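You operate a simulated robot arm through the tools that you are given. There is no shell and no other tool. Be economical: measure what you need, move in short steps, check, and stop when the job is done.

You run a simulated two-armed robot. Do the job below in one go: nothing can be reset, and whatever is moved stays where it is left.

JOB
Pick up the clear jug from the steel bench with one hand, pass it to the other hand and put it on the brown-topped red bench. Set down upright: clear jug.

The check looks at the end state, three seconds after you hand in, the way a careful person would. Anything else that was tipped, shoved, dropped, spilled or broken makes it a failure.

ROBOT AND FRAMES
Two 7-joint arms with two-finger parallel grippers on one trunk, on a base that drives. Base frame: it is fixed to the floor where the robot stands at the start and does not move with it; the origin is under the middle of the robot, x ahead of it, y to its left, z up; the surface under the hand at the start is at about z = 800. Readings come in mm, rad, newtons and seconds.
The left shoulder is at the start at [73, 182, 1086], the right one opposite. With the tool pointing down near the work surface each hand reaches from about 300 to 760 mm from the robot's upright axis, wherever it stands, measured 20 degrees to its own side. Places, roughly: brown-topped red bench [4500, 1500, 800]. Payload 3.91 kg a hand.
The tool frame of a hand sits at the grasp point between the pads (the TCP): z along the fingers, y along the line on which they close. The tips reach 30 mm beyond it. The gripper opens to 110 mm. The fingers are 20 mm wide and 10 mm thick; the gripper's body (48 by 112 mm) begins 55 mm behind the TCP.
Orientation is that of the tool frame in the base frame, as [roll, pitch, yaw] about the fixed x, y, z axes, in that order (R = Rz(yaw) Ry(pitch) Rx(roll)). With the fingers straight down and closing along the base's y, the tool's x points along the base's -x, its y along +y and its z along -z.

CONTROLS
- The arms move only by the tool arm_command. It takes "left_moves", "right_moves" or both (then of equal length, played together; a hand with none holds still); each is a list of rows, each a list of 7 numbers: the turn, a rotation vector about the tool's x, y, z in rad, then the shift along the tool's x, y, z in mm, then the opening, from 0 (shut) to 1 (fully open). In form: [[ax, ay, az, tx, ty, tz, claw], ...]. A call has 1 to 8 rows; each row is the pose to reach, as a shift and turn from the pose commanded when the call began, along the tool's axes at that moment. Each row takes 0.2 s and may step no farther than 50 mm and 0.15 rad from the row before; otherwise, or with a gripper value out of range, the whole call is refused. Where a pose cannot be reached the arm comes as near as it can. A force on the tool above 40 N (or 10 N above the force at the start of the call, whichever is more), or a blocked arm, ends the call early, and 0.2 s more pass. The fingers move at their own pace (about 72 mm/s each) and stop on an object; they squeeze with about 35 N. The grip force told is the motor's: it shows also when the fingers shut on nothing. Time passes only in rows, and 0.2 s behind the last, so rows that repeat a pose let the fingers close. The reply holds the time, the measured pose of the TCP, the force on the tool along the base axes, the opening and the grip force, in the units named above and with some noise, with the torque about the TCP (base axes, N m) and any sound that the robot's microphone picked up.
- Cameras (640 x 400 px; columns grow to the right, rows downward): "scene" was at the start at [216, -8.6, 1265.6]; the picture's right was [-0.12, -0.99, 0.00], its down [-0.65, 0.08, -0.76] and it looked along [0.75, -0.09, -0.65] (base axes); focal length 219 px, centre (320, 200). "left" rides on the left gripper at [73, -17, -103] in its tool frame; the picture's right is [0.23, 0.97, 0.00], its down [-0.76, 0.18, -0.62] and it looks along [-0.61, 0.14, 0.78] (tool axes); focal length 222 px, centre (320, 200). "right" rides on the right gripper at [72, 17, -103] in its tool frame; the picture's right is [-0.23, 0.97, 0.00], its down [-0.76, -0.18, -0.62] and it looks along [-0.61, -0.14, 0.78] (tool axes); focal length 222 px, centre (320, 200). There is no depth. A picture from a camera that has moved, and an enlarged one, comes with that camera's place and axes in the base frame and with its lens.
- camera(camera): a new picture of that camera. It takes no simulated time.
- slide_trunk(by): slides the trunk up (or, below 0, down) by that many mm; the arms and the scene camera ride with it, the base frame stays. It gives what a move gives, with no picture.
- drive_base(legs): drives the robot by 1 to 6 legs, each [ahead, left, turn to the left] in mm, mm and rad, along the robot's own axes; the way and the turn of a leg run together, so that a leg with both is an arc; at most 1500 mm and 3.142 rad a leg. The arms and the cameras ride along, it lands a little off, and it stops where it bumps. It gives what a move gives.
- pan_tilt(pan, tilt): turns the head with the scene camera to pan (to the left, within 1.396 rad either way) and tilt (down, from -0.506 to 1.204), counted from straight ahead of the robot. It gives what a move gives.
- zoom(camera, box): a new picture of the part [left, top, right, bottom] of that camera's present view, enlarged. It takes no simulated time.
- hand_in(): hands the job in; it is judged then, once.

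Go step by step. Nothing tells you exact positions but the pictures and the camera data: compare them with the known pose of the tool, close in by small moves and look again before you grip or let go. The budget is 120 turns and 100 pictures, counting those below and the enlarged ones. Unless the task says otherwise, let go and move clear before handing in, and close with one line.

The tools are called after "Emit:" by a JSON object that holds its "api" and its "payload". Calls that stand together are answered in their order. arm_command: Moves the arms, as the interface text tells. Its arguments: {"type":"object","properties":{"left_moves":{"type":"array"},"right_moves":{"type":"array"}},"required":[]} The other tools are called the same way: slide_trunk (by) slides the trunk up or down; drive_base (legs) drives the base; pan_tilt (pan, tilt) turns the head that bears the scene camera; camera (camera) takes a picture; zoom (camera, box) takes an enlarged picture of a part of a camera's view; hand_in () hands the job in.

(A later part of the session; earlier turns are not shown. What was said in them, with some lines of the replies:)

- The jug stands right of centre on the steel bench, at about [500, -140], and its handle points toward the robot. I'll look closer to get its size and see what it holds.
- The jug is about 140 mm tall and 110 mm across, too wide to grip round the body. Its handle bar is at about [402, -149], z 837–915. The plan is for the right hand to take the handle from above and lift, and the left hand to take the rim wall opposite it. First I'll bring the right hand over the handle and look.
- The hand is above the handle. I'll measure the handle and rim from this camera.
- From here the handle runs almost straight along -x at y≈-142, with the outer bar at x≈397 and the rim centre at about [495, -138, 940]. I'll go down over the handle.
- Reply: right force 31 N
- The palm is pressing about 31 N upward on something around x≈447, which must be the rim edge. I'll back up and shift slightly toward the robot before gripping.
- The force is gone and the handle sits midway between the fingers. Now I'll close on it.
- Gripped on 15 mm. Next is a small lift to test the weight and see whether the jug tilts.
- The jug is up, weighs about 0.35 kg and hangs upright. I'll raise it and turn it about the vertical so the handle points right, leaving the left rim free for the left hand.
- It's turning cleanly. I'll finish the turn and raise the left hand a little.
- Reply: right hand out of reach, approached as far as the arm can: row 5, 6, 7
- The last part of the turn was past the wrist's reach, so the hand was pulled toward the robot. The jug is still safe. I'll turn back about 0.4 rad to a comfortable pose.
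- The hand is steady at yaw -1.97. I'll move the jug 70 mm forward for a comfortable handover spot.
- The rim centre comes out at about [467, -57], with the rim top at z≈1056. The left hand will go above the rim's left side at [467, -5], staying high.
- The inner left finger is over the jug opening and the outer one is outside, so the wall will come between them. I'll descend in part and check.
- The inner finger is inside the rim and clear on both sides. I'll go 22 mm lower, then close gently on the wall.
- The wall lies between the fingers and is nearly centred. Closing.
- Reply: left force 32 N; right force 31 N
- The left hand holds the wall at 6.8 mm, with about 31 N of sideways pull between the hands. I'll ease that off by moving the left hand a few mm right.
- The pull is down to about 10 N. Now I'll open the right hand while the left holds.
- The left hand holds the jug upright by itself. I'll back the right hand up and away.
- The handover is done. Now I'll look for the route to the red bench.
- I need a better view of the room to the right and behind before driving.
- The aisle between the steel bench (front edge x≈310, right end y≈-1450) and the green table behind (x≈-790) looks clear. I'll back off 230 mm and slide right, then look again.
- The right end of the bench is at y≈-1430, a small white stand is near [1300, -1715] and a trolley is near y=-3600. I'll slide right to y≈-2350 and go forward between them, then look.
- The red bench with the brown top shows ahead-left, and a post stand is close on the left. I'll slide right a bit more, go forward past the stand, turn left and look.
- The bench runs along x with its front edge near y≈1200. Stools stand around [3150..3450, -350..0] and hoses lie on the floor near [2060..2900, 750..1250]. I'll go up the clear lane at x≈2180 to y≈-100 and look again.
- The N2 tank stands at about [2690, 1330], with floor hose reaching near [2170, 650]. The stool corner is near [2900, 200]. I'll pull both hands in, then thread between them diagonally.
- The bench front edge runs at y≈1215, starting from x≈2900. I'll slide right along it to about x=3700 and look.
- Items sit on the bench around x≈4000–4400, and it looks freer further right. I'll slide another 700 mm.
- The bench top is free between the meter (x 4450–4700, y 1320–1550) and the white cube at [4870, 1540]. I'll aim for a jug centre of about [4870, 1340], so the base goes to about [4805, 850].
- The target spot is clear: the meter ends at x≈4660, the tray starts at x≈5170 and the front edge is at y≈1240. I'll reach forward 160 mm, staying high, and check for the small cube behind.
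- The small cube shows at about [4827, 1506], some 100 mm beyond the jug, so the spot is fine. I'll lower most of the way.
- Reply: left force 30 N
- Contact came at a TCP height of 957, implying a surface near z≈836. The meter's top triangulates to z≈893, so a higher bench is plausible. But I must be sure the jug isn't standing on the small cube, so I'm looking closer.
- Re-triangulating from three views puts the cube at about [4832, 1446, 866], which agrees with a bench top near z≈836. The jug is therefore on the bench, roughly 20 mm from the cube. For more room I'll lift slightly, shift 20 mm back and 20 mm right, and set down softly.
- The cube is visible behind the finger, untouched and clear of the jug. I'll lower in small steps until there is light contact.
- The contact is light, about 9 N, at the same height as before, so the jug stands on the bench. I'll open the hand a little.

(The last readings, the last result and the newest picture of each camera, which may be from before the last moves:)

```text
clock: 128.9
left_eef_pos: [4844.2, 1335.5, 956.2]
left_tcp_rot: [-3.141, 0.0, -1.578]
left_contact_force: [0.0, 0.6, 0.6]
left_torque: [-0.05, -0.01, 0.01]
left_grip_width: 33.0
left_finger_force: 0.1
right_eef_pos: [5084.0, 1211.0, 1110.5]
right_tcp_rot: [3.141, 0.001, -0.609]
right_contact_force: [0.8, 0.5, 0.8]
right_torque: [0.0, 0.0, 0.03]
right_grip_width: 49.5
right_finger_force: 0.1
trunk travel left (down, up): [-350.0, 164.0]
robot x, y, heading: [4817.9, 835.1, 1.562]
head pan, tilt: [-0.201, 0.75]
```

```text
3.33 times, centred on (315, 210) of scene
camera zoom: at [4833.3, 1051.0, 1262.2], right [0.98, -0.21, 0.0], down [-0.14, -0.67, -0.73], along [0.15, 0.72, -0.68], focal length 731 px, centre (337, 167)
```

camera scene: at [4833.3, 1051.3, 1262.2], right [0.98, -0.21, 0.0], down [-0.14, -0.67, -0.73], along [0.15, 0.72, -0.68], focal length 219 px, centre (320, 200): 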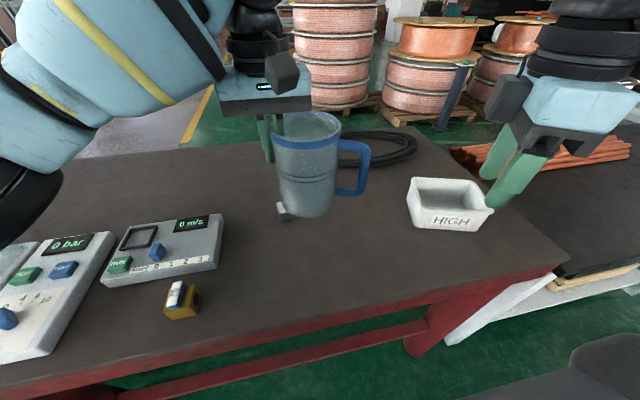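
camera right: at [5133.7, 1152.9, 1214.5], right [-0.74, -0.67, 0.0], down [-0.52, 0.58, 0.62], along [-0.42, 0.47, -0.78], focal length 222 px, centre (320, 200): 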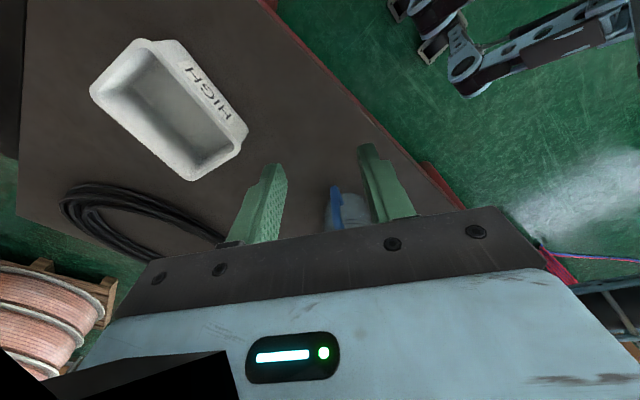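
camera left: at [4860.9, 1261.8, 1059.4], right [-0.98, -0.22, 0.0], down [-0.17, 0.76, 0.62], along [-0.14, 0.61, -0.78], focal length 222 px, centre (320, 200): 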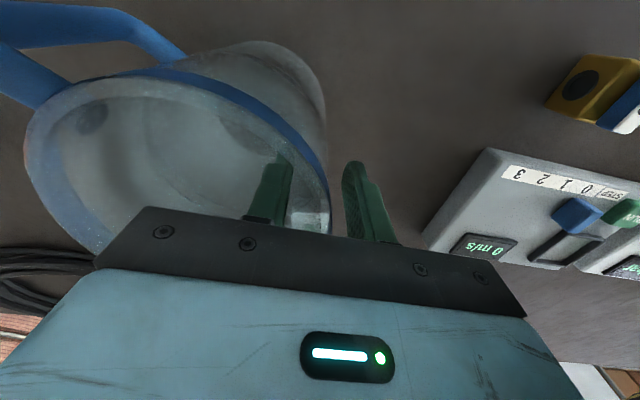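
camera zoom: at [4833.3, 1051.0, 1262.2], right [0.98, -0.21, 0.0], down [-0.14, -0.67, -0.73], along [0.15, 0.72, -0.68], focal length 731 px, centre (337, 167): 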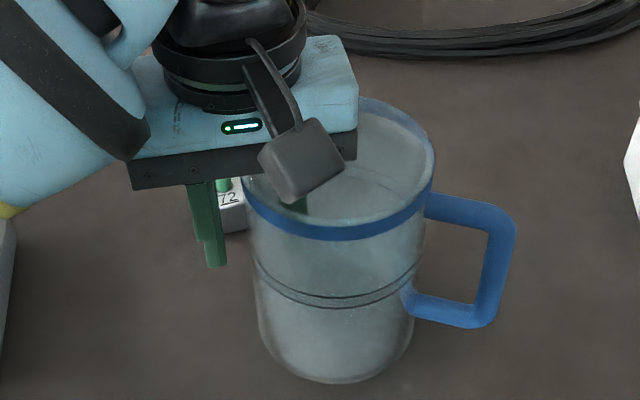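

The jug stands by itself, with both fingers free of the wall. I'll draw the left hand straight up and then back.

Emit:
{"api": "arm_command", "payload": {"left_moves": [[0, 0, 0, 0, 0, -20, 0.3], [0, 0, 0, 0, 0, -50, 0.3], [0, 0, 0, 0, 0, -90, 0.3], [0, 0, 0, 0, 0, -130, 0.3], [0, 0, 0, 20, 20, -150, 0.3], [0, 0, 0, 50, 50, -150, 0.3], [0, 0, 0, 80, 80, -150, 0.3]]}}

Emit:
{"api": "camera", "payload": {"camera": "scene"}}

Emit:
{"api": "camera", "payload": {"camera": "left"}}

```text
clock: 130.5
left_eef_pos: [4763.4, 1253.6, 1104.6]
left_tcp_rot: [-3.141, 0.0, -1.578]
left_contact_force: [-1.1, -0.3, 0.0]
left_torque: [0.07, -0.03, -0.03]
left_grip_width: 33.3
left_finger_force: 0.1
right_eef_pos: [5084.2, 1210.0, 1111.4]
right_tcp_rot: [-3.139, 0.0, -0.61]
right_contact_force: [0.0, 1.0, 0.3]
right_torque: [0.03, -0.01, 0.01]
right_grip_width: 49.4
right_finger_force: 0.1
trunk travel left (down, up): [-350.0, 164.0]
robot x, y, heading: [4816.7, 837.4, 1.56]
head pan, tilt: [-0.201, 0.75]
```

```text
32 pictures are left
camera scene: at [4832.4, 1050.5, 1262.3], right [0.98, -0.21, 0.0], down [-0.14, -0.67, -0.73], along [0.15, 0.72, -0.68], focal length 219 px, centre (320, 200)
```

scene: 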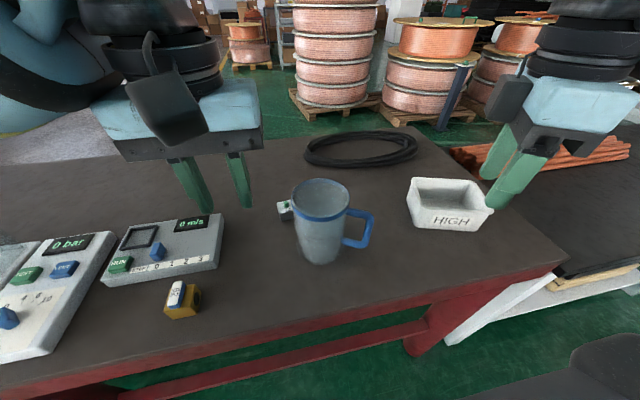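

```text
31 pictures are left
camera left: at [4781.1, 1179.3, 1207.6], right [-0.98, -0.22, 0.0], down [-0.17, 0.76, 0.62], along [-0.14, 0.61, -0.78], focal length 222 px, centre (320, 200)
```

left: 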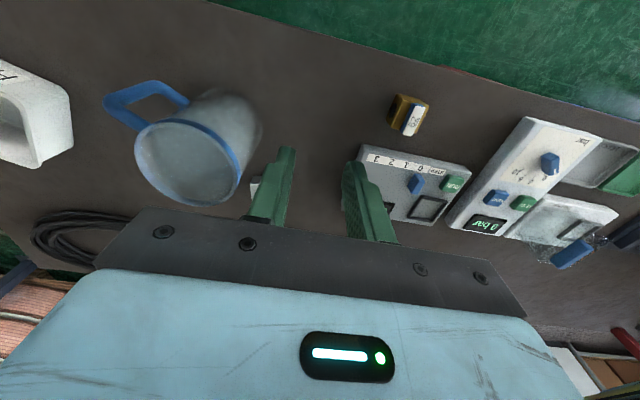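

The jug stands upright on the brown-topped bench, well in from the edge. The neighbouring items are undisturbed and both hands are clear, so I'm handing in.

Emit:
{"api": "hand_in", "payload": {}}

```text
The job is handed in.
```

The clear jug was lifted with the right hand, passed in the air to the left, and set upright on the brown-topped red bench at about [4895, 1335]; nothing else there or along the way appeared disturbed.
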